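You operate a simulated robot arm through the tools that you are given. There is no shell and no other tool. Be economical: measure what you need, move in short steps, check, and stop when the job is done.

Carry out the task below with a simulated two-armed robot. There is one attempt and no reset: what you move stays moved.

TASK
Fetch the blue cup and set it on the top of the long steel bench. Put the long magnet bar on the top of the middle steel bench away on the low shelf of the middle steel bench. Take the blue cartridge on the top of the steel bench by the tiles and put it away on the top of the left wall bench. Pick up the bag with red zip with one hand, pass it to the other hand and put it on the middle parts trolley tray. Do these in any order. Set down upright: blue cup, blue cartridge, bag with red zip.

The check looks at the end state, three seconds after you hand in, the way a careful person would. Anything else that was tipped, shoved, dropped, spilled or broken makes it a failure.

THE ROBOT
Two 7-joint arms with two-finger parallel grippers on one trunk, on a base that drives. Base frame: it is fixed to the floor where the robot stands at the start and does not move with it; the origin is under the middle of the robot, x ahead of it, y to its left, z up. Lengths are in mm, angles in degrees, forces in N, time in s.
The left shoulder is at the start at [77, 182, 1062], the right one opposite. With the tool pointing down near the work surface each hand reaches from about 300 to 760 mm from the robot's upright axis, wherever it stands, measured 20 degrees to its own side. Places, roughly: bag with red zip (9x6x10 cm) [600, 700, 900]; blue cartridge (5x4x7 cm) [-1400, 1100, 900]; blue cup (6x6x8 cm) [500, -200, 900]; long magnet bar (19x3x3 cm) [-1300, -1500, 900]; low shelf of the middle steel bench [-1400, -1600, 200]; middle parts trolley tray [600, 600, 500]; top of the left wall bench [600, -3800, 800]; top of the long steel bench [-1400, -4200, 800]. Payload 3.91 kg a hand.
Tool frame (each hand has its own): the origin (TCP) lies between the finger pads and is the grasp point; the fingertips stand 30 mm ahead of it; z points along the fingers, y is the line along which they close. The gripper opens to 110 mm. The fingers are 20 mm wide and 10 mm thick; the gripper's body (48 by 112 mm) begins 55 mm behind the TCP.
Orientation is told as [roll, pitch, yaw] about the base's x, y, z axes, in that order, counted from this pose: with the fingers straight down and closing along the base's y, the tool's x points along the base's -x, its y along +y and its z along -z.

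THE INTERFACE
- The arms move only by the tool apply_moves. It takes "left_targets", "right_targets" or both (then of equal length, played together; a hand with none holds still); each is a list of rows, each a list of 7 numbers: the turn, a rotation vector about the tool's x, y, z in units of 45 degrees (1.0 is 45 degrees), then the shift along the tool's x, y, z in units of 300 mm (1.0 is 300 mm), then the gripper command, from -1 (shut) to 1 (fully open), values between in proportion. In form: [[wx, wy, wz, tx, ty, tz, grip], ...]. A call has 1 to 10 rows; each row is the pose to reach, as a shift and turn from the pose commanded when the call began, along the tool's axes at that moment. A call with a number of a shift or a turn outside -1 to 1 is refused whole. Rows are played at 5 a second. More than 50 mm and 8.6 degrees between two rows, or a gripper value outside its range, and nothing of the call is played. A pose out of reach is approached as far as the arm can. The call stops where the force on the tool passes 40 N (or 10 N more than at its start, if that is more) or the arm is blocked; 0.2 s more then pass. Each finger travels about 72 mm/s and halts on what it meets, pressing with about 38 N; the grip force reading is that of the motor and also rises with nothing between the fingers. The clock runs only during rows and for 0.2 s after the last one: add rows that repeat a pose to give the fingers time. It gives the time, the measured TCP pose, the force on the tool (base axes), the opening and the grip force at its end, in the units of the frame above (readings bear some noise), with the torque about the TCP (base axes, N m) and any sound that the robot's microphone picked up.
- Cameras (640 x 400 px; columns grow to the right, rows downward): "scene" is now at [209.2, 52.7, 1266]; the picture's right is [0.41, -0.91, 0.00], its down [-0.37, -0.17, -0.91] and it looks along [0.83, 0.37, -0.41] (base axes); focal length 214 px, centre (320, 200). "left" rides on the left gripper at [72, -17, -103] in its tool frame; the picture's right is [0.23, 0.97, 0.00], its down [-0.76, 0.18, -0.62] and it looks along [-0.61, 0.14, 0.78] (tool axes); focal length 222 px, centre (320, 200). "right" rides on the right gripper at [72, 17, -103] in its tool frame; the picture's right is [-0.23, 0.97, 0.00], its down [-0.76, -0.18, -0.62] and it looks along [-0.61, -0.14, 0.78] (tool axes); focal length 222 px, centre (320, 200).
- capture(camera): a new picture of that camera. No time passes.
- slide_trunk(by): slides the trunk up (or, below 0, down) by that many mm; the arms and the scene camera ride with it, the base frame stays. It gives what a move gives, with no picture.
- roll_base(legs): drives the robot by 1 to 6 legs, each [ahead, left, turn to the left] in mm, mm and degrees, along the robot's own axes; the way and the turn of a leg run together, so that a leg with both is an arc; at most 1500 mm and 180 degrees a leg. The arms and the cameras ride along, it lands a little off, and it stops where it bumps. It gives what a move gives.
- turn_head(pan, tilt): turns the head with the scene camera to pan (to the left, within 80 degrees either way) and tilt (down, from -29 to 69), counted from straight ahead of the robot. It gives what a move gives.
- measure_at(camera, pixels): for up to 12 pixels [column, row] of the newest picture of that camera ("zoom" is the newest enlarged one), the place [x, y, z] in the base frame of the surface seen there, good to about 3 mm, but the place of the scene camera against the robot may be out by one fixed shift of up to 25 mm in any direction. No time passes.
- enlarge(camera, box): a new picture of the part [left, top, right, bottom] of that camera's present view, enlarged. No time passes.
- hand_in(): hands the job in; it is judged then, once.

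Go step by step. Measure first, check grasps and placings, and put right what went wrong. The budget is 110 turns and 108 pictures, counting those below and the enlarged ones. Unless the task says otherwise, let go and move clear before handing in, and close with one line.

The tools are called after ">>>" as name(argument=value, ...) on one line, values as JSON. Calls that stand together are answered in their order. apply_moves: Moves the arms, as the interface text tells. Its arguments: {"type":"object","properties":{"left_targets":{"type":"array"},"right_targets":{"type":"array"}},"required":[]} The other tools are called the same way: slide_trunk (by) slides the trunk up or down; roll_base (legs) drives the base; turn_head (pan, tilt) turns the head that bears the scene camera; capture (camera) takes a picture; measure_at (camera, pixels) gives the place of the surface under pixels of a picture; enlarge (camera, box) takes an enlarged picture of a part of a camera's view; hand_in () hands the job in.

At the start:

```text
time_s: 0.0
left_tcp_pos: [315.6, 403.9, 1077.7]
left_ee_rot: [0.1, 0.0, 0.0]
left_contact_force: [-0.3, 0.2, -0.7]
left_wrist_torque: [0.02, -0.01, 0.02]
left_opening: 110.1
left_finger_force: 0.1
right_tcp_pos: [300.7, 57.5, 1155.8]
right_ee_rot: [-1.0, -0.2, -2.1]
right_contact_force: [39.0, 58.2, -37.1]
right_wrist_torque: [-7.34, 0.75, -6.6]
right_opening: 110.1
right_finger_force: 0.0
trunk travel left (down, up): [-325.0, 189.0]
robot x, y, heading: [-2.2, -0.3, 0.0]
head pan, tilt: [33.3, 51.4]
```

scene: 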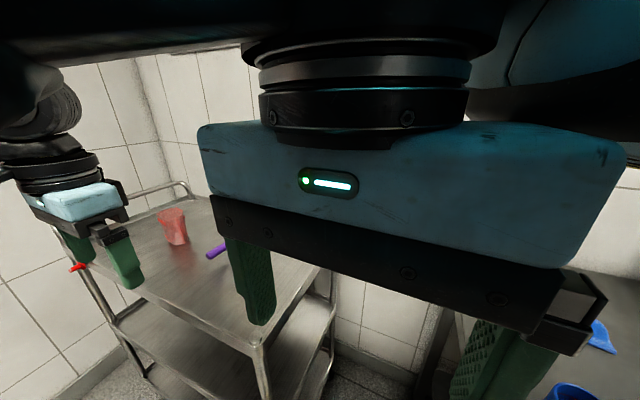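
right: 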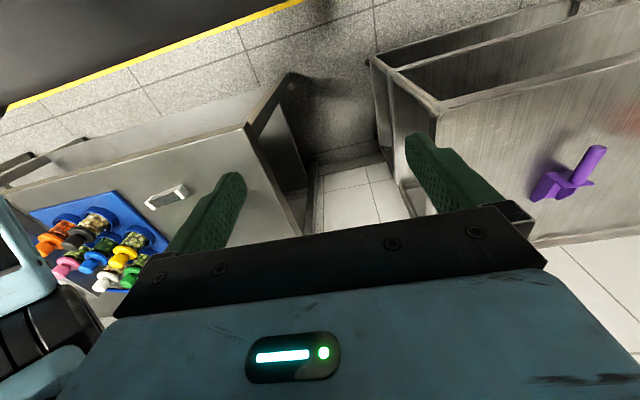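
left: 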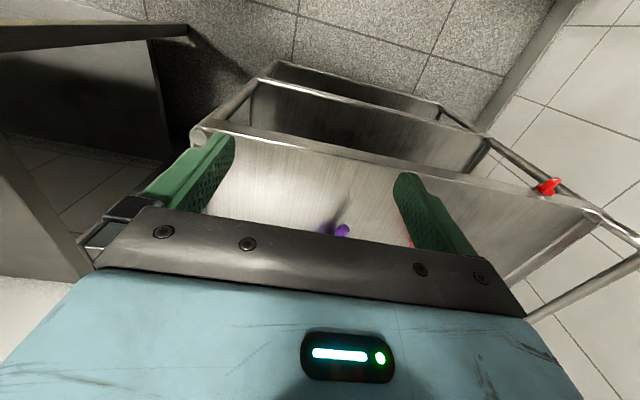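

The right hand hangs just in front of the scene camera and reads a contact force of about 79 N. I'll ease it ahead and down, the way that force pushes it.

>>> apply_moves(right_targets=[[0, 0, 0, -0.07, 0.03, 0.05, 1], [0, 0, 0, -0.14, 0.03, 0.1, 1], [0, 0, 0, -0.2, 0.03, 0.15, 1]])

>>> capture(camera="scene")

```text
time_s: 0.8
left_tcp_pos: [317.2, 404.2, 1076.7]
left_ee_rot: [0.1, 0.0, 0.1]
left_contact_force: [0.7, 0.1, -0.1]
left_wrist_torque: [-0.01, -0.01, -0.02]
left_opening: 110.0
left_finger_force: 0.0
right_tcp_pos: [361.5, 65.2, 1111.8]
right_ee_rot: [-0.8, -0.2, -2.1]
right_contact_force: [0.7, -0.4, -0.4]
right_wrist_torque: [0.0, 0.07, 0.03]
right_opening: 109.9
right_finger_force: 0.0
trunk travel left (down, up): [-325.0, 189.0]
robot x, y, heading: [-2.8, 0.5, -0.1]
head pan, tilt: [33.3, 51.4]
```

```text
104 pictures are left
```

scene: 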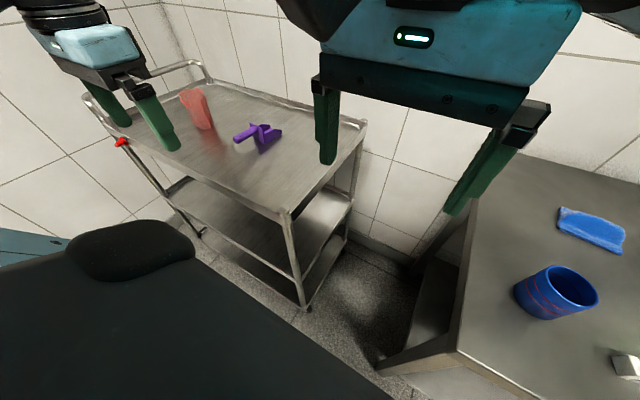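

The contact is gone. I'll move the right hand out to the right and look around.

>>> apply_moves(right_targets=[[0, 0, 0, 0, -0.15, 0, 1], [0, 0, 0, 0, -0.3, 0, 1], [0, 0, 0, 0, -0.45, 0, 1], [0, 0, 0, 0, -0.6, 0, 1], [0, 0, 0, 0, -0.75, 0, 1], [0, 0, 0, 0, -0.9, 0, 1], [0, 0, 0, 0, -1, 0, 1]])

>>> turn_head(pan=0, tilt=45)

>>> capture(camera="scene")

>>> turn_head(pan=50, tilt=40)

>>> capture(camera="scene")

```text
time_s: 2.4
left_tcp_pos: [316.8, 402.8, 1076.5]
left_ee_rot: [0.0, -0.1, 0.1]
left_contact_force: [-0.7, -0.4, -0.2]
left_wrist_torque: [0.01, 0.0, -0.02]
left_opening: 110.1
left_finger_force: 0.2
right_tcp_pos: [348.5, -238.0, 1117.0]
right_ee_rot: [-0.8, -0.3, -2.0]
right_contact_force: [0.2, 0.0, 0.4]
right_wrist_torque: [-0.02, 0.0, 0.0]
right_opening: 110.0
right_finger_force: 0.0
trunk travel left (down, up): [-325.0, 189.0]
robot x, y, heading: [-2.3, -0.7, -0.0]
head pan, tilt: [33.3, 51.4]
```

```text
time_s: 3.4
left_tcp_pos: [317.3, 403.3, 1076.3]
left_ee_rot: [0.0, 0.0, 0.0]
left_contact_force: [0.7, 0.4, 0.2]
left_wrist_torque: [0.0, 0.01, 0.01]
left_opening: 110.0
left_finger_force: 0.1
right_tcp_pos: [348.8, -236.0, 1116.4]
right_ee_rot: [-0.9, -0.2, -2.1]
right_contact_force: [-0.4, -0.2, 0.2]
right_wrist_torque: [0.0, 0.0, -0.02]
right_opening: 110.3
right_finger_force: 0.0
trunk travel left (down, up): [-325.0, 189.0]
robot x, y, heading: [-1.2, -0.3, 0.1]
head pan, tilt: [0.0, 45.0]
```

```text
103 pictures are left
```

scene: 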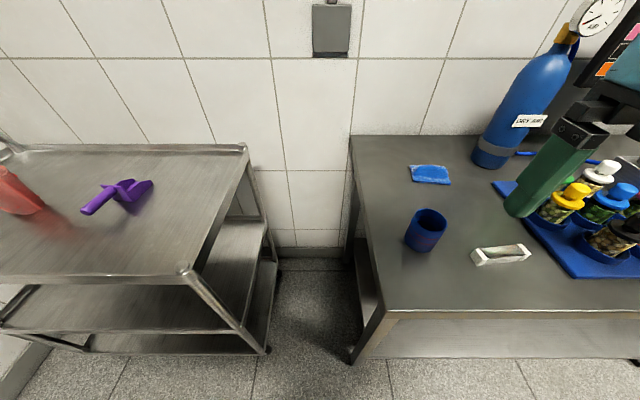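

```text
time_s: 4.6
left_tcp_pos: [317.5, 403.4, 1076.6]
left_ee_rot: [0.0, -0.1, 0.0]
left_contact_force: [0.2, -0.2, -0.3]
left_wrist_torque: [-0.02, 0.01, -0.01]
left_opening: 110.1
left_finger_force: 0.0
right_tcp_pos: [348.5, -237.2, 1117.3]
right_ee_rot: [-0.9, -0.2, -2.1]
right_contact_force: [-0.8, 0.0, 0.1]
right_wrist_torque: [-0.01, -0.03, -0.02]
right_opening: 110.0
right_finger_force: 0.0
trunk travel left (down, up): [-325.0, 189.0]
robot x, y, heading: [-0.8, -2.1, 0.2]
head pan, tilt: [50.0, 40.0]
```

```text
102 pictures are left
```

scene: 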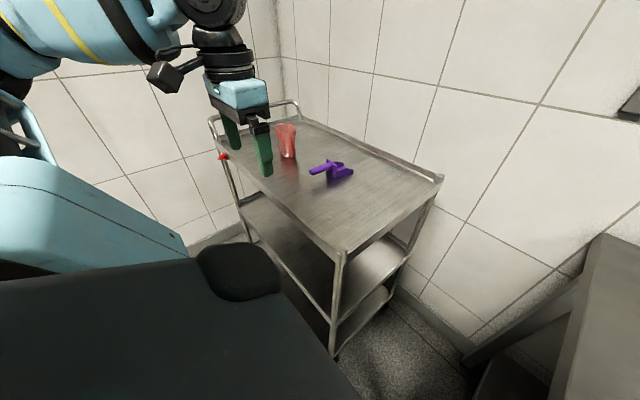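

>>> enlarge(camera="scene", box=[200, 90, 460, 360])

>>> measure_at(camera="scene", pixels=[[280, 126], [292, 126], [287, 140], [290, 157], [280, 154], [223, 156], [437, 178], [338, 255], [300, 130], [360, 250], [370, 295], [325, 175]])

```text
1.48 times, centred on (330, 225) of scene
```

zoom: 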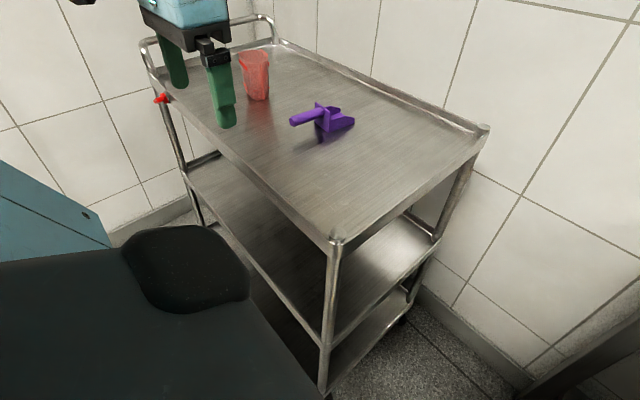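

```text
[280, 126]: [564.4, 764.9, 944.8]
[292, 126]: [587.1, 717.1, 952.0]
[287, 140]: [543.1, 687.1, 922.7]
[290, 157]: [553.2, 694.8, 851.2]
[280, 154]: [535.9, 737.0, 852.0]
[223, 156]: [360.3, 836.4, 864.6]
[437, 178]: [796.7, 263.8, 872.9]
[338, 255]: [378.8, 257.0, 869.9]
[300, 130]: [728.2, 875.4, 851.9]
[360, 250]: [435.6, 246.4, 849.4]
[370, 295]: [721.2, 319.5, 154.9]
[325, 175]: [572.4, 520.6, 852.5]
```

The bag is at about (560, 725), base at z 852. The trolley top is at z 850, its front edge at x≈378. I'll check the wall clearance on the left before driving, and measure the other objects.

>>> measure_at(camera="scene", pixels=[[100, 120], [320, 60], [170, 180], [300, 235], [290, 225], [200, 250], [232, 215], [420, 320]])

>>> turn_head(pan=80, tilt=45)

>>> capture(camera="scene")

>>> turn_head(pan=-70, tilt=25)

>>> capture(camera="scene")

```text
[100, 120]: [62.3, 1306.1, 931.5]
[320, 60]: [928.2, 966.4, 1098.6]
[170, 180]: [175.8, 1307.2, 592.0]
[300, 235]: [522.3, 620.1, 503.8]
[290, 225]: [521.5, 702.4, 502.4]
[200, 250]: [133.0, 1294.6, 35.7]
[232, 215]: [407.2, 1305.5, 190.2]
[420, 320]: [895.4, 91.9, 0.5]
```

```text
time_s: 5.5
left_tcp_pos: [316.1, 404.6, 1076.8]
left_ee_rot: [0.1, 0.0, -0.1]
left_contact_force: [0.3, 0.6, -0.2]
left_wrist_torque: [0.0, 0.01, 0.04]
left_opening: 109.9
left_finger_force: 0.2
right_tcp_pos: [349.8, -236.0, 1115.3]
right_ee_rot: [-0.9, -0.2, -2.1]
right_contact_force: [-0.4, 0.2, 0.0]
right_wrist_torque: [-0.02, 0.03, -0.04]
right_opening: 109.8
right_finger_force: 0.1
trunk travel left (down, up): [-325.0, 189.0]
robot x, y, heading: [3.7, 2.7, -0.1]
head pan, tilt: [80.0, 45.0]
```

```text
100 pictures are left
```

scene: 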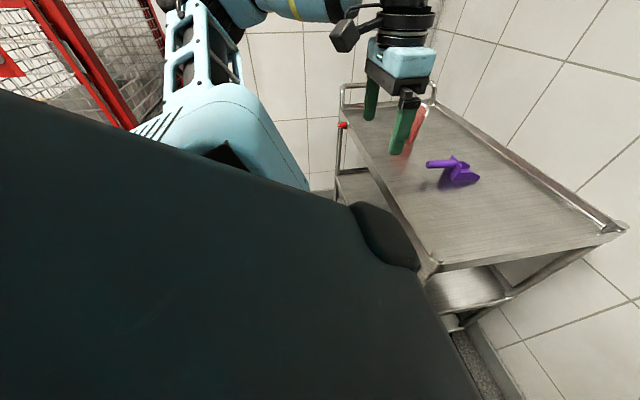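

```text
time_s: 7.9
left_tcp_pos: [317.6, 403.0, 1076.1]
left_ee_rot: [0.1, 0.0, 0.0]
left_contact_force: [0.2, -0.6, -0.1]
left_wrist_torque: [0.03, 0.0, -0.05]
left_opening: 109.9
left_finger_force: 0.0
right_tcp_pos: [350.0, -235.2, 1116.4]
right_ee_rot: [-1.0, -0.3, -2.1]
right_contact_force: [-0.2, 0.0, -0.1]
right_wrist_torque: [0.01, 0.0, -0.01]
right_opening: 110.1
right_finger_force: 0.1
trunk travel left (down, up): [-325.0, 189.0]
robot x, y, heading: [-5.6, -2.4, -0.2]
head pan, tilt: [-70.0, 25.0]
```

```text
99 pictures are left
```

scene: 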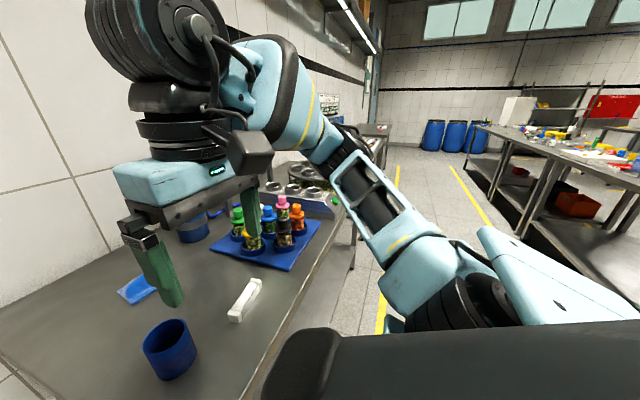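

The left wall is at y≈1306 and the middle tray at z≈503. There is a red cage on the far left, so I'll tuck the left hand in and check the cage before driving.

>>> apply_moves(left_targets=[[0, 0, 0, 0, -0.15, 0, 1], [0, 0, 0, 0, -0.3, 0, 1], [0, 0, 0, 0, -0.45, 0, 1]])

>>> turn_head(pan=80, tilt=20)

>>> capture(camera="scene")

>>> measure_at(camera="scene", pixels=[[30, 120], [80, 150], [120, 180], [200, 250], [190, 190], [160, 130], [240, 200], [280, 200], [100, 230]])

```text
time_s: 8.7
left_tcp_pos: [318.8, 264.2, 1074.9]
left_ee_rot: [0.2, 0.0, 0.0]
left_contact_force: [-0.6, 0.3, 0.2]
left_wrist_torque: [0.0, -0.04, 0.02]
left_opening: 109.9
left_finger_force: 0.0
right_tcp_pos: [349.6, -238.5, 1115.8]
right_ee_rot: [-0.7, -0.2, -2.0]
right_contact_force: [0.0, 0.3, -0.1]
right_wrist_torque: [0.03, 0.01, 0.02]
right_opening: 109.9
right_finger_force: 0.0
trunk travel left (down, up): [-325.0, 189.0]
robot x, y, heading: [-1.7, -1.0, 0.0]
head pan, tilt: [-70.0, 25.0]
```

```text
time_s: 11.0
left_tcp_pos: [317.7, 266.6, 1075.4]
left_ee_rot: [0.0, 0.0, 0.0]
left_contact_force: [-0.1, 0.6, -0.3]
left_wrist_torque: [0.02, 0.0, -0.07]
left_opening: 110.0
left_finger_force: 0.1
right_tcp_pos: [350.3, -237.0, 1116.5]
right_ee_rot: [-0.9, -0.2, -2.1]
right_contact_force: [0.1, -0.1, 0.6]
right_wrist_torque: [-0.01, -0.01, 0.01]
right_opening: 110.0
right_finger_force: 0.2
trunk travel left (down, up): [-325.0, 189.0]
robot x, y, heading: [-3.6, 2.6, -0.0]
head pan, tilt: [80.0, 20.0]
```

```text
98 pictures are left
```

scene: 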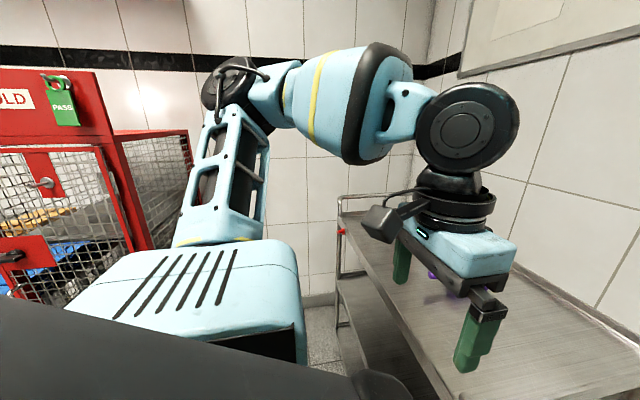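

```text
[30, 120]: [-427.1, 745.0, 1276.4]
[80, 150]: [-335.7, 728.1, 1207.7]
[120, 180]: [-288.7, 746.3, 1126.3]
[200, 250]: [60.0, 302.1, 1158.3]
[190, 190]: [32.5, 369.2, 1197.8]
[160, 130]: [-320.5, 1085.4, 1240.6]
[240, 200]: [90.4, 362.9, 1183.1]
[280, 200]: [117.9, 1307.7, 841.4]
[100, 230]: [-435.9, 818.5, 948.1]
```

The cage corner is at about x −290, y 730, so I'll drive only about 370 mm left.

>>> roll_base(legs=[[0, 370, 0]])

>>> turn_head(pan=30, tilt=35)

>>> capture(camera="scene")

>>> capture(camera="left")

```text
time_s: 14.9
left_tcp_pos: [317.4, 645.4, 1074.8]
left_ee_rot: [0.0, 0.1, 0.0]
left_contact_force: [0.1, 0.0, -0.3]
left_wrist_torque: [-0.01, 0.01, 0.01]
left_opening: 109.9
left_finger_force: 0.1
right_tcp_pos: [348.1, 141.3, 1114.3]
right_ee_rot: [-0.8, -0.2, -2.2]
right_contact_force: [0.1, 0.3, 0.0]
right_wrist_torque: [0.03, -0.02, -0.01]
right_opening: 110.2
right_finger_force: 0.2
trunk travel left (down, up): [-325.0, 189.0]
robot x, y, heading: [-1.3, 375.3, -0.3]
head pan, tilt: [80.0, 20.0]
```

```text
time_s: 16.1
left_tcp_pos: [318.5, 644.8, 1074.7]
left_ee_rot: [0.1, 0.0, 0.0]
left_contact_force: [-0.3, -0.3, 0.7]
left_wrist_torque: [-0.01, 0.03, 0.02]
left_opening: 110.0
left_finger_force: 0.1
right_tcp_pos: [349.6, 141.2, 1116.4]
right_ee_rot: [-1.0, -0.3, -2.1]
right_contact_force: [-0.3, -0.2, 0.5]
right_wrist_torque: [-0.02, 0.0, 0.02]
right_opening: 110.1
right_finger_force: 0.0
trunk travel left (down, up): [-325.0, 189.0]
robot x, y, heading: [3.8, 375.2, 0.0]
head pan, tilt: [30.0, 35.0]
```

```text
97 pictures are left
```

scene: 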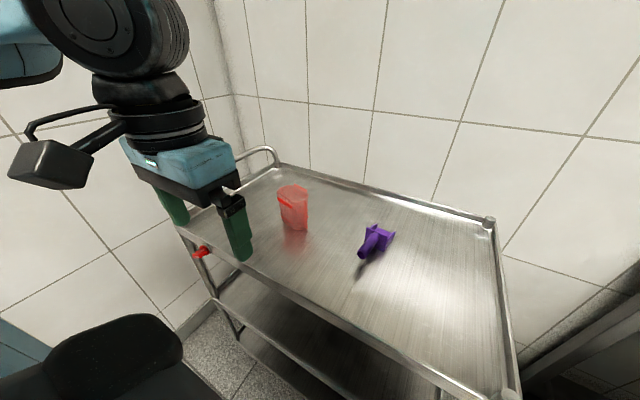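

```text
96 pictures are left
```

left: 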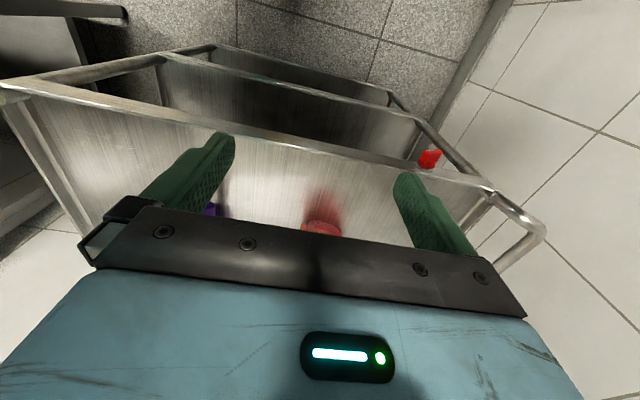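

The bag now shows clearly around (293, 208); I'll enlarge it and measure.

>>> enlarge(camera="scene", box=[240, 160, 360, 260])

>>> measure_at(camera="scene", pixels=[[280, 189], [305, 187], [292, 186], [283, 205], [300, 205], [289, 226], [304, 227], [307, 210], [280, 200], [370, 240], [362, 255]])

```text
4.00 times, centred on (300, 210) of scene
```

zoom: 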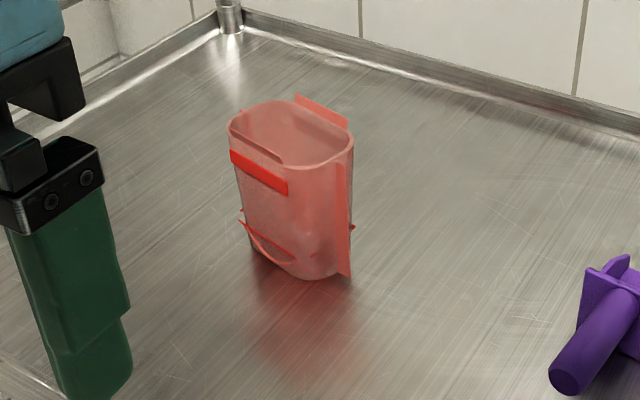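

```text
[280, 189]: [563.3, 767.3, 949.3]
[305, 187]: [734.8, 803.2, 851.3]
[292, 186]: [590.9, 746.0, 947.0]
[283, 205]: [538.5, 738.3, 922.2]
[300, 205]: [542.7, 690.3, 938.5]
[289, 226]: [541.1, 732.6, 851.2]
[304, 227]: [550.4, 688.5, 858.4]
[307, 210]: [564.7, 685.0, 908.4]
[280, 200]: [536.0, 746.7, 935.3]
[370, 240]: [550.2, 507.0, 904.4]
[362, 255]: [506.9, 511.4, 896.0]
```

>>> measure_at(camera="zoom", pixels=[[231, 130], [237, 150], [282, 175], [320, 168], [349, 160], [352, 145], [330, 118], [298, 103], [255, 108], [262, 250], [325, 275], [345, 272]])

>>> enlarge(camera="scene", box=[340, 200, 440, 280])

```text
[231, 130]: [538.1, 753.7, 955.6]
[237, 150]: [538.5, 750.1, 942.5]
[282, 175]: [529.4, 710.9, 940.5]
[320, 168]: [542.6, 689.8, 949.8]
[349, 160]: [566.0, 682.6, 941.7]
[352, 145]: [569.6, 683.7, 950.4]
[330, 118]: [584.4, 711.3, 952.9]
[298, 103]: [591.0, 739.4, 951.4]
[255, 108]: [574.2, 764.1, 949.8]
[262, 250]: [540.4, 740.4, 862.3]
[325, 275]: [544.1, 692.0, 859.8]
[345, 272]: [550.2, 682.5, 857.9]
```

```text
5.00 times, centred on (390, 240) of scene
```

zoom: 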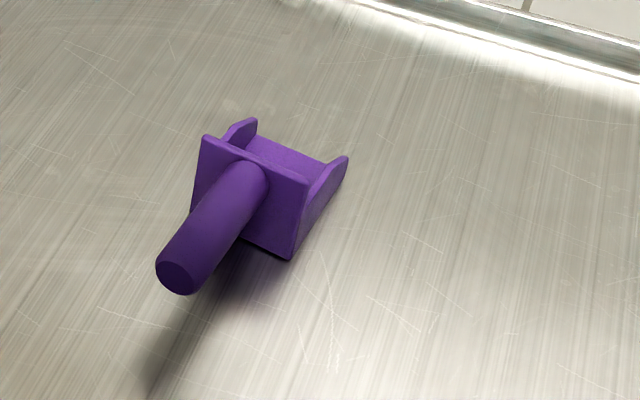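

The bag spans about x 538–591, y 683–764, top z 953, with its thin axis about 4° off x. I'll bring the left hand over it while yawing so that the fingers close along x.

>>> apply_moves(left_targets=[[0, 0, 0.167, -0.13, 0.04, 0, 1], [0, 0, 0.333, -0.26, 0.08, 0, 1], [0, 0, 0.5, -0.4, 0.12, 0, 1], [0, 0, 0.667, -0.53, 0.16, 0, 1], [0, 0, 0.833, -0.67, 0.2, 0, 1], [0, 0, 1, -0.8, 0.24, 0, 1]])

>>> apply_moves(left_targets=[[0, 0, 0.167, 0, 0, 0, 1], [0, 0, 0.333, 0, 0, 0, 1], [0, 0, 0.5, 0, 0, 0, 1], [0, 0, 0.667, 0, 0, 0, 1], [0, 0, 0.833, 0, 0, 0, 1], [0, 0, 0.9, 0, 0, 0, 1]])

>>> capture(camera="left")

>>> capture(camera="scene")

```text
time_s: 17.5
left_tcp_pos: [557.0, 714.5, 1073.4]
left_ee_rot: [-0.1, 0.1, -45.1]
left_contact_force: [-0.3, 0.6, -1.0]
left_wrist_torque: [-0.03, 0.01, 0.0]
left_opening: 110.0
left_finger_force: 0.1
right_tcp_pos: [350.1, 141.6, 1115.3]
right_ee_rot: [-0.9, -0.1, -2.2]
right_contact_force: [0.6, 0.5, -0.6]
right_wrist_torque: [0.0, 0.0, 0.01]
right_opening: 110.0
right_finger_force: 0.1
trunk travel left (down, up): [-325.0, 189.0]
robot x, y, heading: [0.6, 377.7, 0.1]
head pan, tilt: [30.0, 35.0]
```

```text
time_s: 18.9
left_tcp_pos: [557.1, 715.6, 1075.0]
left_ee_rot: [-0.1, 0.0, -85.6]
left_contact_force: [0.7, -0.3, -0.1]
left_wrist_torque: [-0.01, 0.02, -0.02]
left_opening: 110.0
left_finger_force: 0.0
right_tcp_pos: [347.9, 141.5, 1115.9]
right_ee_rot: [-1.0, -0.3, -2.1]
right_contact_force: [1.0, -0.4, 0.2]
right_wrist_torque: [0.03, 0.0, -0.02]
right_opening: 110.0
right_finger_force: 0.0
trunk travel left (down, up): [-325.0, 189.0]
robot x, y, heading: [2.2, 380.6, -0.2]
head pan, tilt: [30.0, 35.0]
```

```text
93 pictures are left
```

left: 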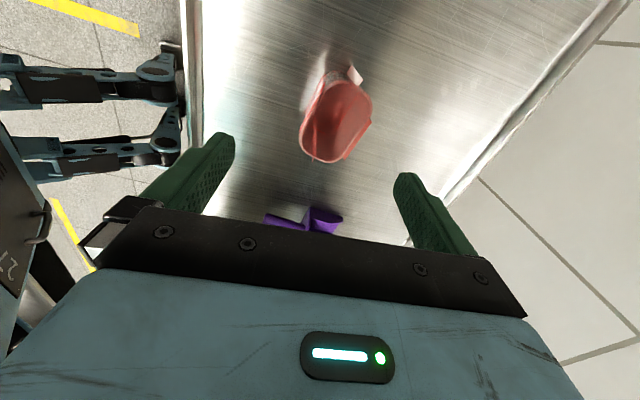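

```text
92 pictures are left
```

scene: 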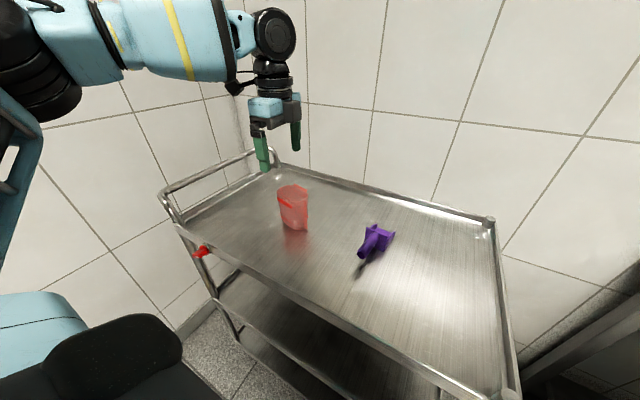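

The bag's rim is well visible in the left wrist view, (302–372, 75–163). I'll measure it there, free of the scene-camera shift.

>>> measure_at(camera="left", pixels=[[301, 153], [315, 160], [343, 159], [358, 143], [370, 122], [371, 98], [345, 82], [330, 90], [303, 130], [357, 75], [320, 150]])

>>> enlarge(camera="left", box=[280, 50, 400, 180])

```text
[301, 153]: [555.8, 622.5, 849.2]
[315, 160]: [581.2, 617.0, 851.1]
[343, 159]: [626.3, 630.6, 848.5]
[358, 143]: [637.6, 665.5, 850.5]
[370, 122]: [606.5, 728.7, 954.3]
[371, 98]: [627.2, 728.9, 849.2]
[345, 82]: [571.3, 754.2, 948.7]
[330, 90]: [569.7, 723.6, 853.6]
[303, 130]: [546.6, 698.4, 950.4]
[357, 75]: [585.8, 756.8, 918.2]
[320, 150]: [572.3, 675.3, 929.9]
```

```text
3.08 times, centred on (340, 115) of left
```

zoom: 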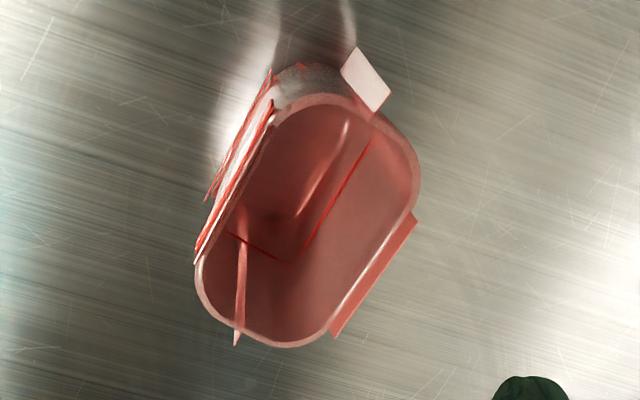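

>>> measure_at(camera="zoom", pixels=[[325, 100], [375, 120], [410, 160], [414, 195], [370, 270], [325, 333], [272, 342], [205, 300], [200, 265], [232, 195], [268, 120], [378, 260]])

```text
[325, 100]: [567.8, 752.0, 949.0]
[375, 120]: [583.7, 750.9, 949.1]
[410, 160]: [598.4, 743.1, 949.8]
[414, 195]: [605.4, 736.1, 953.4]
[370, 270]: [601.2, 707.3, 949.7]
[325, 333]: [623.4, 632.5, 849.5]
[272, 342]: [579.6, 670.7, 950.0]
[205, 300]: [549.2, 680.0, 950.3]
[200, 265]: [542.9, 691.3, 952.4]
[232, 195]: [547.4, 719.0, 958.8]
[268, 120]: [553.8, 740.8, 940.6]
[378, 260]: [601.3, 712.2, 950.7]
```

From the wrist camera the rim centre is about (574, 711), with its thin axis at −10° yaw. I'll align to that and descend to TCP z≈945.

>>> apply_moves(left_targets=[[0, 0, 0.16, -0.01, 0.03, 0, 1], [0, 0, 0.32, -0.021, 0.055, 0, 1], [0, 0, 0.32, -0.021, 0.055, 0.13, 1], [0, 0, 0.32, -0.021, 0.055, 0.23, 1], [0, 0, 0.32, -0.021, 0.055, 0.33, 1], [0, 0, 0.32, -0.021, 0.055, 0.39, 1], [0, 0, 0.32, -0.021, 0.055, 0.433, 1]])

>>> capture(camera="left")

>>> enlarge(camera="scene", box=[240, 120, 360, 240])

```text
time_s: 20.5
left_tcp_pos: [578.4, 710.3, 947.0]
left_ee_rot: [0.1, 0.0, -100.0]
left_contact_force: [-0.1, 0.3, 0.0]
left_wrist_torque: [-0.03, 0.02, 0.04]
left_opening: 110.0
left_finger_force: 0.1
right_tcp_pos: [349.2, 141.8, 1115.1]
right_ee_rot: [-0.8, -0.1, -2.1]
right_contact_force: [0.1, 0.1, 0.4]
right_wrist_torque: [-0.02, -0.01, 0.01]
right_opening: 110.4
right_finger_force: 0.0
trunk travel left (down, up): [-325.0, 189.0]
robot x, y, heading: [1.1, 378.3, 0.1]
head pan, tilt: [30.0, 35.0]
```

```text
90 pictures are left
```

left: 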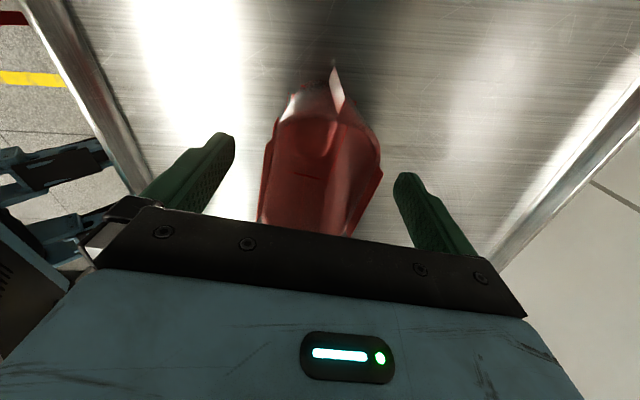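

```text
3.33 times, centred on (300, 180) of scene
```

zoom: 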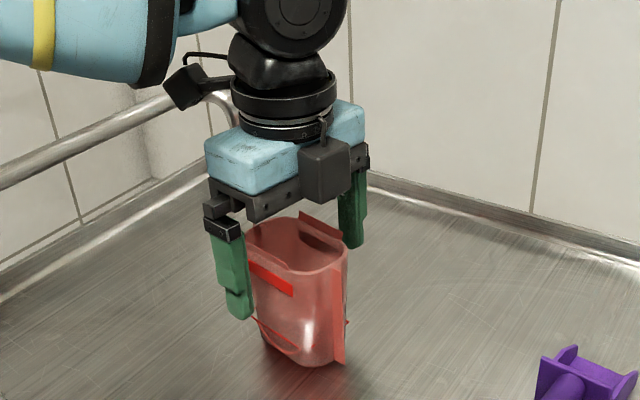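

The fingers straddle the bag. I'll close them.

>>> apply_moves(left_targets=[[0, 0, 0, 0, 0, 0, 0.4], [0, 0, 0, 0, 0, 0, 0], [0, 0, 0, 0, 0, 0, -0.1], [0, 0, 0, 0, 0, 0, -0.1]])

>>> capture(camera="left")

```text
time_s: 21.5
left_tcp_pos: [578.3, 709.8, 946.7]
left_ee_rot: [0.0, 0.0, -99.9]
left_contact_force: [0.4, 1.3, 0.2]
left_wrist_torque: [0.03, 0.01, 0.01]
left_opening: 53.0
left_finger_force: 38.0
right_tcp_pos: [349.3, 141.8, 1116.2]
right_ee_rot: [-0.9, -0.2, -2.2]
right_contact_force: [-0.2, -0.4, -0.5]
right_wrist_torque: [-0.01, -0.04, -0.02]
right_opening: 110.1
right_finger_force: 0.1
trunk travel left (down, up): [-325.0, 189.0]
robot x, y, heading: [-1.4, 378.4, -0.5]
head pan, tilt: [30.0, 35.0]
```

```text
88 pictures are left
```

left: 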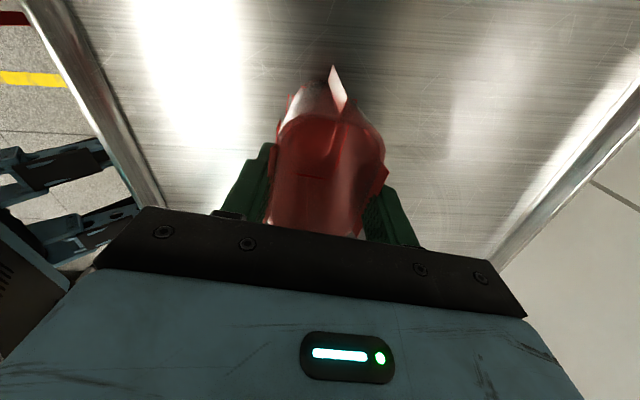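

The bag is held (opening 53, 38 N). I'll lift it and carry it to the handover spot in front of the robot.

>>> apply_moves(left_targets=[[0, 0, 0, 0, 0, -0.1, -0.2], [0, 0, 0, 0, 0, -0.25, -0.2], [0, 0, 0, 0, 0, -0.4, -0.2], [0, 0, 0, -0.14, -0.02, -0.48, -0.2], [0, 0, 0, -0.28, -0.05, -0.51, -0.2], [0, 0, 0, -0.42, -0.07, -0.51, -0.2], [0, 0, 0, -0.56, -0.09, -0.51, -0.2], [0, 0, 0, -0.7, -0.12, -0.51, -0.2], [0, 0, 0, -0.84, -0.14, -0.51, -0.2], [0, 0, 0, -0.976, -0.16, -0.51, -0.2]])

>>> apply_moves(right_targets=[[0, 0, -0.167, 0, 0, 0, 1], [0, 0, -0.333, 0, 0, 0, 1], [0, 0, -0.5, 0, 0, 0, 1], [0, 0, -0.667, 0, 0, 0, 1], [0, 0, -0.833, 0, 0, 0, 1], [0, 0, -1, 0, 0, 0, 1]])

>>> apply_moves(right_targets=[[0, 0, -0.167, 0, 0, 0, 1], [0, 0, -0.333, 0, 0, 0, 1], [0, 0, -0.5, 0, 0, 0, 1], [0, 0, -0.667, 0, 0, 0, 1], [0, 0, -0.82, 0, 0, 0, 1]])

>>> apply_moves(right_targets=[[0, -0.167, 0, 0, 0, 0, 1], [0, -0.333, 0, 0, 0, 0, 1], [0, -0.5, 0, 0, 0, 0, 1], [0, -0.667, 0, 0, 0, 0, 1], [0, -0.833, 0, 0, 0, 0, 1], [0, -1, 0, 0, 0, 0, 1]])

>>> capture(camera="scene")

>>> capture(camera="right")

```text
time_s: 23.7
left_tcp_pos: [445.4, 524.7, 1087.5]
left_ee_rot: [0.1, 0.0, -99.9]
left_contact_force: [-1.0, -0.3, -0.1]
left_wrist_torque: [-0.02, -0.06, 0.01]
left_opening: 53.6
left_finger_force: 38.1
left hand out of reach, approached as far as the arm can: row 7, 8, 9, 10
right_tcp_pos: [348.4, 142.5, 1116.6]
right_ee_rot: [-1.0, -0.3, -2.1]
right_contact_force: [-0.7, -0.6, -0.4]
right_wrist_torque: [0.02, -0.04, 0.02]
right_opening: 110.0
right_finger_force: 0.2
trunk travel left (down, up): [-325.0, 189.0]
robot x, y, heading: [1.7, 378.5, 0.1]
head pan, tilt: [30.0, 35.0]
```

```text
time_s: 25.1
left_tcp_pos: [446.4, 524.9, 1086.9]
left_ee_rot: [-0.1, 0.0, -99.8]
left_contact_force: [-0.6, 1.4, 0.5]
left_wrist_torque: [0.0, 0.02, 0.0]
left_opening: 53.3
left_finger_force: 37.3
right_tcp_pos: [348.8, 142.3, 1116.9]
right_ee_rot: [-0.8, 0.6, 42.9]
right_contact_force: [-0.1, 0.4, -0.2]
right_wrist_torque: [0.0, 0.0, 0.0]
right_opening: 110.1
right_finger_force: 0.0
trunk travel left (down, up): [-325.0, 189.0]
robot x, y, heading: [-2.2, 376.3, -0.1]
head pan, tilt: [30.0, 35.0]
```

```text
time_s: 26.3
left_tcp_pos: [448.2, 525.7, 1085.0]
left_ee_rot: [0.0, -0.1, -99.9]
left_contact_force: [-0.5, 1.0, 0.1]
left_wrist_torque: [-0.03, 0.01, -0.01]
left_opening: 53.2
left_finger_force: 37.7
right_tcp_pos: [332.8, 161.5, 1110.0]
right_ee_rot: [-0.4, 0.9, 79.8]
right_contact_force: [0.4, 0.3, 0.0]
right_wrist_torque: [-0.01, 0.0, -0.02]
right_opening: 109.9
right_finger_force: 0.1
right hand out of reach, approached as far as the arm can: row 5
trunk travel left (down, up): [-325.0, 189.0]
robot x, y, heading: [3.4, 379.2, 0.1]
head pan, tilt: [30.0, 35.0]
```

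```text
time_s: 27.7
left_tcp_pos: [446.3, 525.5, 1086.6]
left_ee_rot: [0.0, -0.1, -99.9]
left_contact_force: [-0.2, 0.4, -0.3]
left_wrist_torque: [-0.01, 0.03, -0.02]
left_opening: 53.5
left_finger_force: 37.9
right_tcp_pos: [332.2, 159.6, 1110.7]
right_ee_rot: [-0.3, -44.2, 80.0]
right_contact_force: [0.3, -0.5, 0.8]
right_wrist_torque: [0.02, -0.01, 0.02]
right_opening: 110.1
right_finger_force: 0.0
trunk travel left (down, up): [-325.0, 189.0]
robot x, y, heading: [-1.1, 379.4, -0.0]
head pan, tilt: [30.0, 35.0]
```

```text
87 pictures are left
```

scene: 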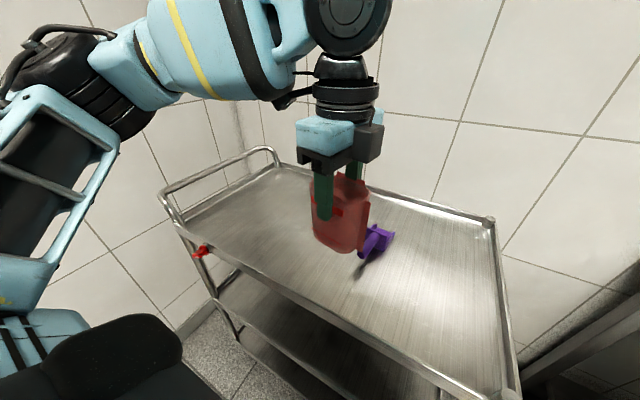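

```text
86 pictures are left
```

right: 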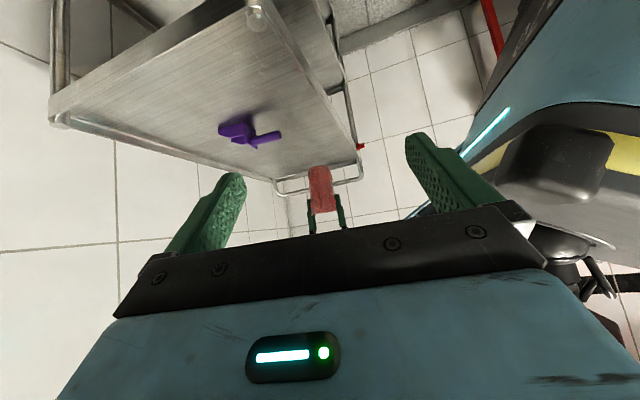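

Left stopped at (446, 525, 1086), still holding the bag. The right hand is tilted and aimed; I'll bring it to about 165 mm short of the bag, at the right height and lateral line.

>>> apply_moves(right_targets=[[0, 0, 0, -0.047, -0.027, 0.111, 1], [0, 0, 0, -0.094, -0.054, 0.222, 1], [0, 0, 0, -0.141, -0.08, 0.333, 1], [0, 0, 0, -0.188, -0.107, 0.444, 1], [0, 0, 0, -0.235, -0.134, 0.555, 1], [0, 0, 0, -0.282, -0.161, 0.667, 1], [0, 0, 0, -0.282, -0.161, 0.667, 1]])

>>> capture(camera="right")

>>> measure_at(camera="right", pixels=[[320, 200]])

```text
time_s: 29.3
left_tcp_pos: [447.0, 524.6, 1086.9]
left_ee_rot: [0.0, 0.0, -99.8]
left_contact_force: [-0.8, -0.3, -0.7]
left_wrist_torque: [-0.01, 0.01, -0.01]
left_opening: 53.4
left_finger_force: 37.8
right_tcp_pos: [415.8, 347.3, 1024.2]
right_ee_rot: [-0.3, -44.1, 80.0]
right_contact_force: [1.0, 0.2, -0.2]
right_wrist_torque: [-0.01, 0.03, 0.02]
right_opening: 110.3
right_finger_force: 0.0
trunk travel left (down, up): [-325.0, 189.0]
robot x, y, heading: [5.5, 376.0, -0.0]
head pan, tilt: [30.0, 35.0]
```

```text
85 pictures are left
```

right: 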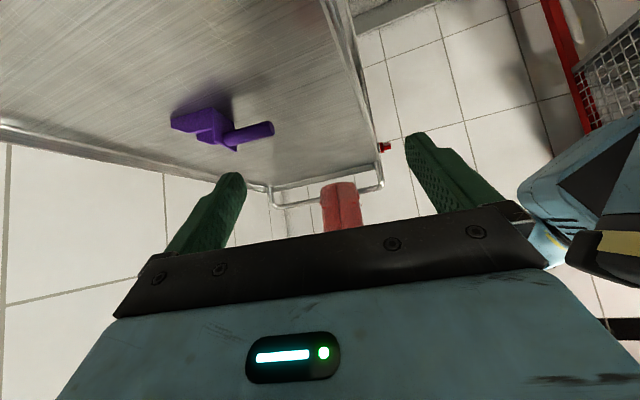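

```text
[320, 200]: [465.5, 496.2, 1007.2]
```

The bag (pixels 321–360, 183–230) lies between the fingers' line. I'll measure its edges.

>>> measure_at(camera="right", pixels=[[325, 190], [340, 188], [356, 190], [325, 215], [340, 215], [357, 215]])

```text
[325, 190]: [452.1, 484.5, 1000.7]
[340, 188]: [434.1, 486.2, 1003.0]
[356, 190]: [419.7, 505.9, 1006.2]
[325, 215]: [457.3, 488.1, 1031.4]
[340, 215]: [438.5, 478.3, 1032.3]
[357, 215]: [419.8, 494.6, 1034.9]
```

Lateral alignment is right (near end centred at about (438, 481)). I'll advance 165 mm, straddling the bag's lower half.

>>> apply_moves(right_targets=[[0, 0, 0, -0.1, 0, 0.097, 1], [0, 0, 0, -0.2, 0, 0.194, 1], [0, 0, 0, -0.27, 0, 0.261, 1], [0, 0, 0, -0.34, 0, 0.329, 1], [0, 0, 0, -0.395, 0, 0.382, 1], [0, 0, 0, -0.395, 0, 0.382, 1]])

>>> capture(camera="right")

>>> capture(camera="scene")

```text
time_s: 30.7
left_tcp_pos: [447.8, 526.4, 1085.1]
left_ee_rot: [-0.1, 0.2, -99.8]
left_contact_force: [5.6, 25.0, -8.6]
left_wrist_torque: [0.33, -0.12, -0.2]
left_opening: 53.4
left_finger_force: 38.0
right_tcp_pos: [445.2, 510.3, 1024.7]
right_ee_rot: [-0.5, -44.1, 80.1]
right_contact_force: [-5.0, -23.8, 7.6]
right_wrist_torque: [1.32, -0.12, 0.26]
right_opening: 110.2
right_finger_force: 0.1
trunk travel left (down, up): [-325.0, 189.0]
robot x, y, heading: [-3.8, 378.4, 0.0]
head pan, tilt: [30.0, 35.0]
```

```text
84 pictures are left
```

right: 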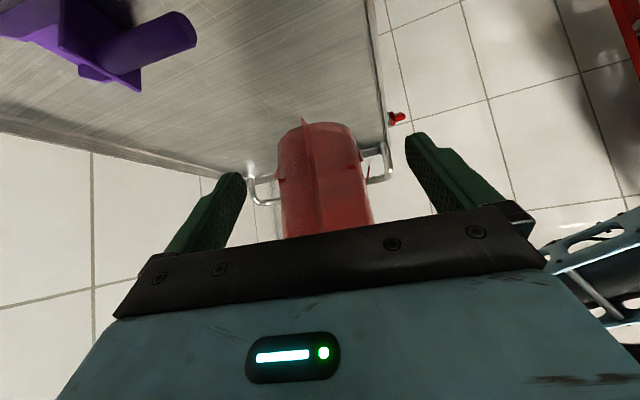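

```text
83 pictures are left
```

scene: 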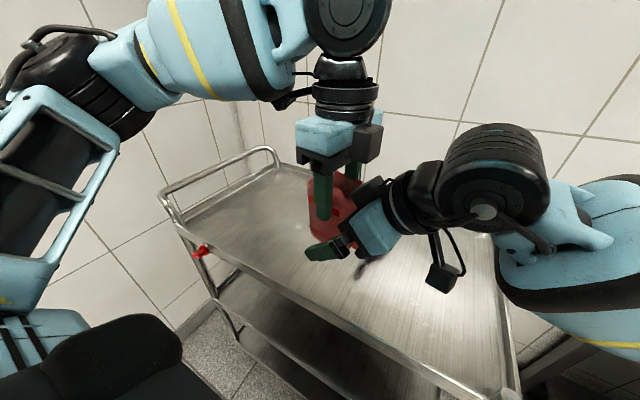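

The right palm is pressing the bag's end (about 25 N along y). I'll back off 14 mm and check the force is gone.

>>> apply_moves(right_targets=[[0, 0, 0, 0.034, 0, -0.033, 1], [0, 0, 0, 0.034, 0, -0.033, 1]])

>>> capture(camera="right")

```text
time_s: 31.3
left_tcp_pos: [447.3, 524.3, 1087.0]
left_ee_rot: [0.1, 0.0, -99.9]
left_contact_force: [-0.2, -0.3, 0.4]
left_wrist_torque: [-0.04, -0.01, -0.03]
left_opening: 53.5
left_finger_force: 38.0
right_tcp_pos: [443.2, 497.2, 1024.1]
right_ee_rot: [-0.3, -44.2, 80.0]
right_contact_force: [-0.1, -0.4, 0.4]
right_wrist_torque: [-0.01, 0.01, 0.02]
right_opening: 110.0
right_finger_force: 0.0
trunk travel left (down, up): [-325.0, 189.0]
robot x, y, heading: [3.9, 378.0, -0.1]
head pan, tilt: [30.0, 35.0]
```

```text
82 pictures are left
```

right: 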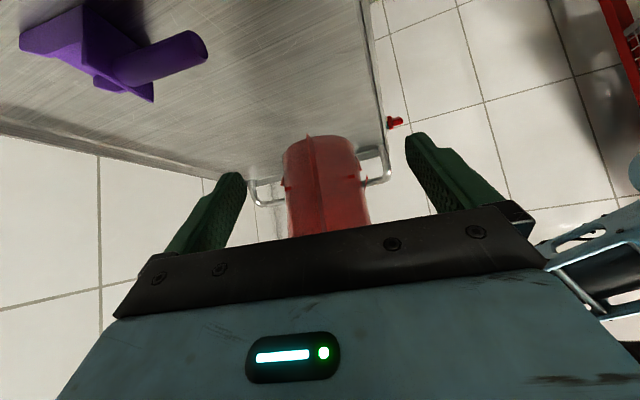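

Free of contact, and centred. I'll close the right hand on the bag.

>>> apply_moves(right_targets=[[0, 0, 0, 0, 0, 0, 0.5], [0, 0, 0, 0, 0, 0, 0.1], [0, 0, 0, 0, 0, 0, -0.2], [0, 0, 0, 0, 0, 0, -0.2], [0, 0, 0, 0, 0, 0, -0.2]])

>>> capture(camera="right")

```text
time_s: 32.5
left_tcp_pos: [445.7, 525.4, 1085.8]
left_ee_rot: [0.0, 0.0, -99.9]
left_contact_force: [1.9, -1.5, 1.0]
left_wrist_torque: [-0.06, -0.08, -0.04]
left_opening: 53.3
left_finger_force: 38.3
right_tcp_pos: [441.9, 496.1, 1022.7]
right_ee_rot: [-0.4, -44.0, 80.1]
right_contact_force: [-2.3, 2.8, -1.0]
right_wrist_torque: [-0.07, -0.04, 0.13]
right_opening: 49.7
right_finger_force: 37.8
trunk travel left (down, up): [-325.0, 189.0]
robot x, y, heading: [0.6, 379.2, 0.1]
head pan, tilt: [30.0, 35.0]
```

```text
81 pictures are left
```

right: 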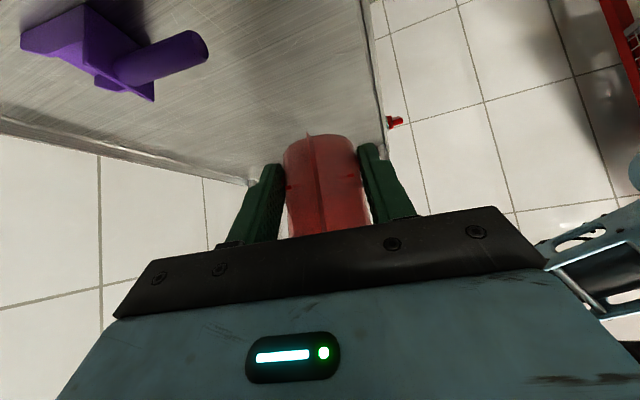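

Both hands hold it now (right opening 49.7, 38 N). I'll release the left and lift it straight up.

>>> apply_moves(left_targets=[[0, 0, 0, 0, 0, 0, 0.3], [0, 0, 0, 0, 0, 0, 0.6], [0, 0, 0, 0, 0, 0, 0.6], [0, 0, 0, 0, 0, -0.1, 0.6], [0, 0, 0, 0, 0, -0.2, 0.6], [0, 0, 0, 0, 0, -0.3, 0.6]])

>>> capture(camera="right")

>>> capture(camera="scene")

```text
time_s: 33.9
left_tcp_pos: [439.7, 539.1, 1177.3]
left_ee_rot: [0.0, 0.2, -100.0]
left_contact_force: [0.4, 0.6, 0.5]
left_wrist_torque: [0.03, -0.02, 0.03]
left_opening: 88.1
left_finger_force: 0.0
left hand out of reach, approached as far as the arm can: row 5, 6
right_tcp_pos: [442.1, 496.2, 1023.9]
right_ee_rot: [-0.5, -44.2, 80.1]
right_contact_force: [-1.1, 0.4, -0.7]
right_wrist_torque: [-0.02, 0.0, 0.0]
right_opening: 49.8
right_finger_force: 37.3
trunk travel left (down, up): [-325.0, 189.0]
robot x, y, heading: [-0.4, 382.1, -0.2]
head pan, tilt: [30.0, 35.0]
```

```text
80 pictures are left
```

right: 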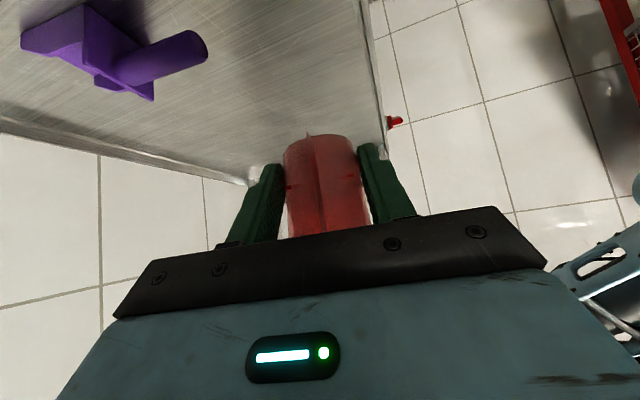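

```text
79 pictures are left
```

scene: 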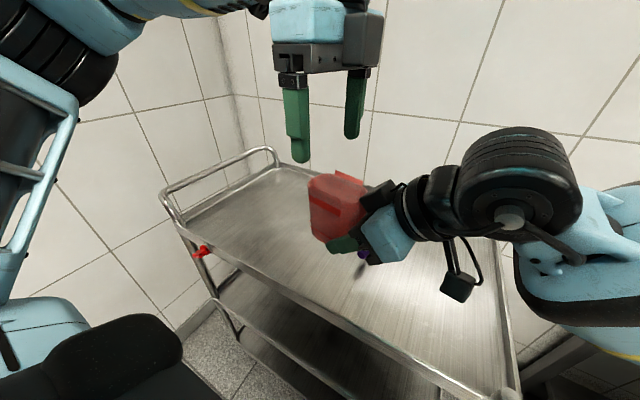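

The handover is done; the right hand holds the bag alone. I'll back up 270 mm to get room in front of the trolley.

>>> roll_base(legs=[[-270, 0, 0]])

>>> apply_moves(right_targets=[[0, 0, 0, 0, 0, -0.05, -0.3], [0, 0, 0, 0, 0, -0.05, -0.3]])

```text
time_s: 35.8
left_tcp_pos: [169.2, 542.2, 1176.6]
left_ee_rot: [-0.1, 0.0, -99.4]
left_contact_force: [-0.4, -0.2, 0.1]
left_wrist_torque: [-0.03, -0.02, -0.01]
left_opening: 88.0
left_finger_force: 0.2
right_tcp_pos: [170.2, 499.7, 1023.8]
right_ee_rot: [-0.4, -44.0, 80.5]
right_contact_force: [-0.6, -0.1, 0.0]
right_wrist_torque: [-0.01, 0.0, -0.04]
right_opening: 49.5
right_finger_force: 38.1
trunk travel left (down, up): [-325.0, 189.0]
robot x, y, heading: [-272.8, 373.7, 0.2]
head pan, tilt: [30.0, 35.0]
```

```text
time_s: 36.4
left_tcp_pos: [170.1, 542.6, 1176.2]
left_ee_rot: [0.1, 0.0, -99.4]
left_contact_force: [-1.0, 0.9, 1.0]
left_wrist_torque: [-0.02, 0.0, -0.02]
left_opening: 88.0
left_finger_force: 0.0
right_tcp_pos: [169.6, 489.2, 1033.7]
right_ee_rot: [-0.4, -44.2, 80.5]
right_contact_force: [0.1, -0.5, -0.8]
right_wrist_torque: [0.01, -0.02, 0.01]
right_opening: 49.2
right_finger_force: 38.4
trunk travel left (down, up): [-325.0, 189.0]
robot x, y, heading: [-269.7, 379.6, 0.1]
head pan, tilt: [30.0, 35.0]
```

Now I'll swing the bag's pointing direction from +y round to +x, keeping it upright.

>>> apply_moves(right_targets=[[0.116, 0, 0.12, 0.032, -0.036, -0.031, -0.3], [0.232, 0, 0.24, 0.064, -0.071, -0.062, -0.3], [0.348, 0, 0.36, 0.096, -0.107, -0.093, -0.3], [0.463, 0, 0.479, 0.128, -0.143, -0.124, -0.3], [0.579, 0, 0.599, 0.16, -0.178, -0.155, -0.3], [0.695, 0, 0.719, 0.192, -0.214, -0.186, -0.3]])

>>> apply_moves(right_targets=[[0.11, 0, 0.113, -0.017, -0.025, 0.016, -0.3], [0.219, 0, 0.227, -0.034, -0.05, 0.032, -0.3], [0.329, 0, 0.34, -0.05, -0.074, 0.049, -0.3], [0.438, 0, 0.454, -0.067, -0.099, 0.065, -0.3], [0.548, 0, 0.567, -0.084, -0.124, 0.081, -0.3]])

>>> capture(camera="scene")

>>> capture(camera="right")

```text
time_s: 37.8
left_tcp_pos: [168.9, 541.8, 1175.9]
left_ee_rot: [0.0, 0.0, -99.4]
left_contact_force: [0.9, 0.1, -0.2]
left_wrist_torque: [0.01, 0.0, 0.01]
left_opening: 88.0
left_finger_force: 0.1
right_tcp_pos: [219.8, 398.4, 1034.5]
right_ee_rot: [-0.1, -44.3, 35.2]
right_contact_force: [1.2, 0.5, -0.3]
right_wrist_torque: [-0.03, 0.01, 0.02]
right_opening: 49.7
right_finger_force: 38.1
trunk travel left (down, up): [-325.0, 189.0]
robot x, y, heading: [-272.9, 371.3, 0.3]
head pan, tilt: [30.0, 35.0]
```

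```text
time_s: 39.0
left_tcp_pos: [168.8, 542.1, 1177.2]
left_ee_rot: [0.0, 0.0, -99.4]
left_contact_force: [-0.2, 0.6, 0.7]
left_wrist_torque: [0.03, -0.04, 0.03]
left_opening: 87.9
left_finger_force: 0.0
right_tcp_pos: [269.1, 388.2, 1034.9]
right_ee_rot: [0.0, -44.2, -0.5]
right_contact_force: [-0.9, -0.6, 0.4]
right_wrist_torque: [0.04, 0.05, -0.01]
right_opening: 49.7
right_finger_force: 37.8
trunk travel left (down, up): [-325.0, 189.0]
robot x, y, heading: [-271.7, 374.9, 0.4]
head pan, tilt: [30.0, 35.0]
```

```text
78 pictures are left
```

scene: 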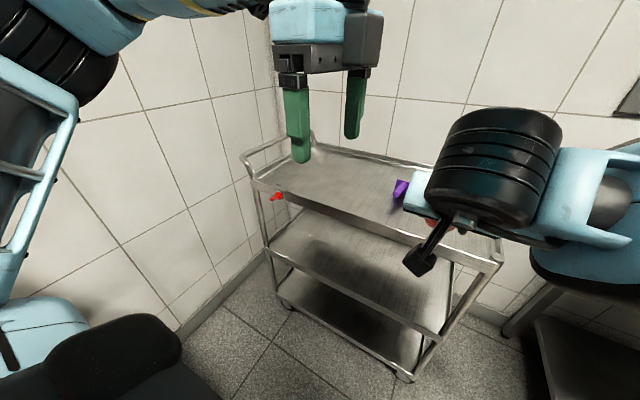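

```text
77 pictures are left
```

right: 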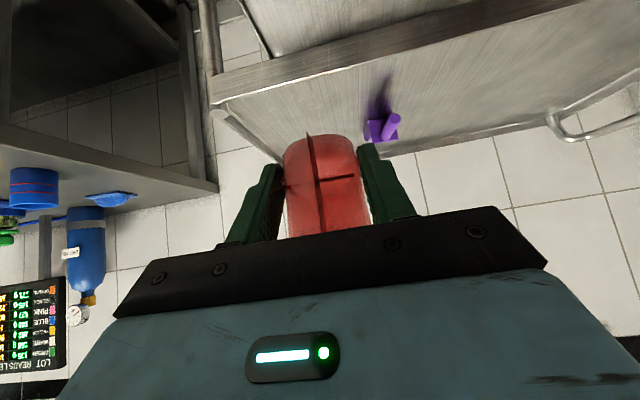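

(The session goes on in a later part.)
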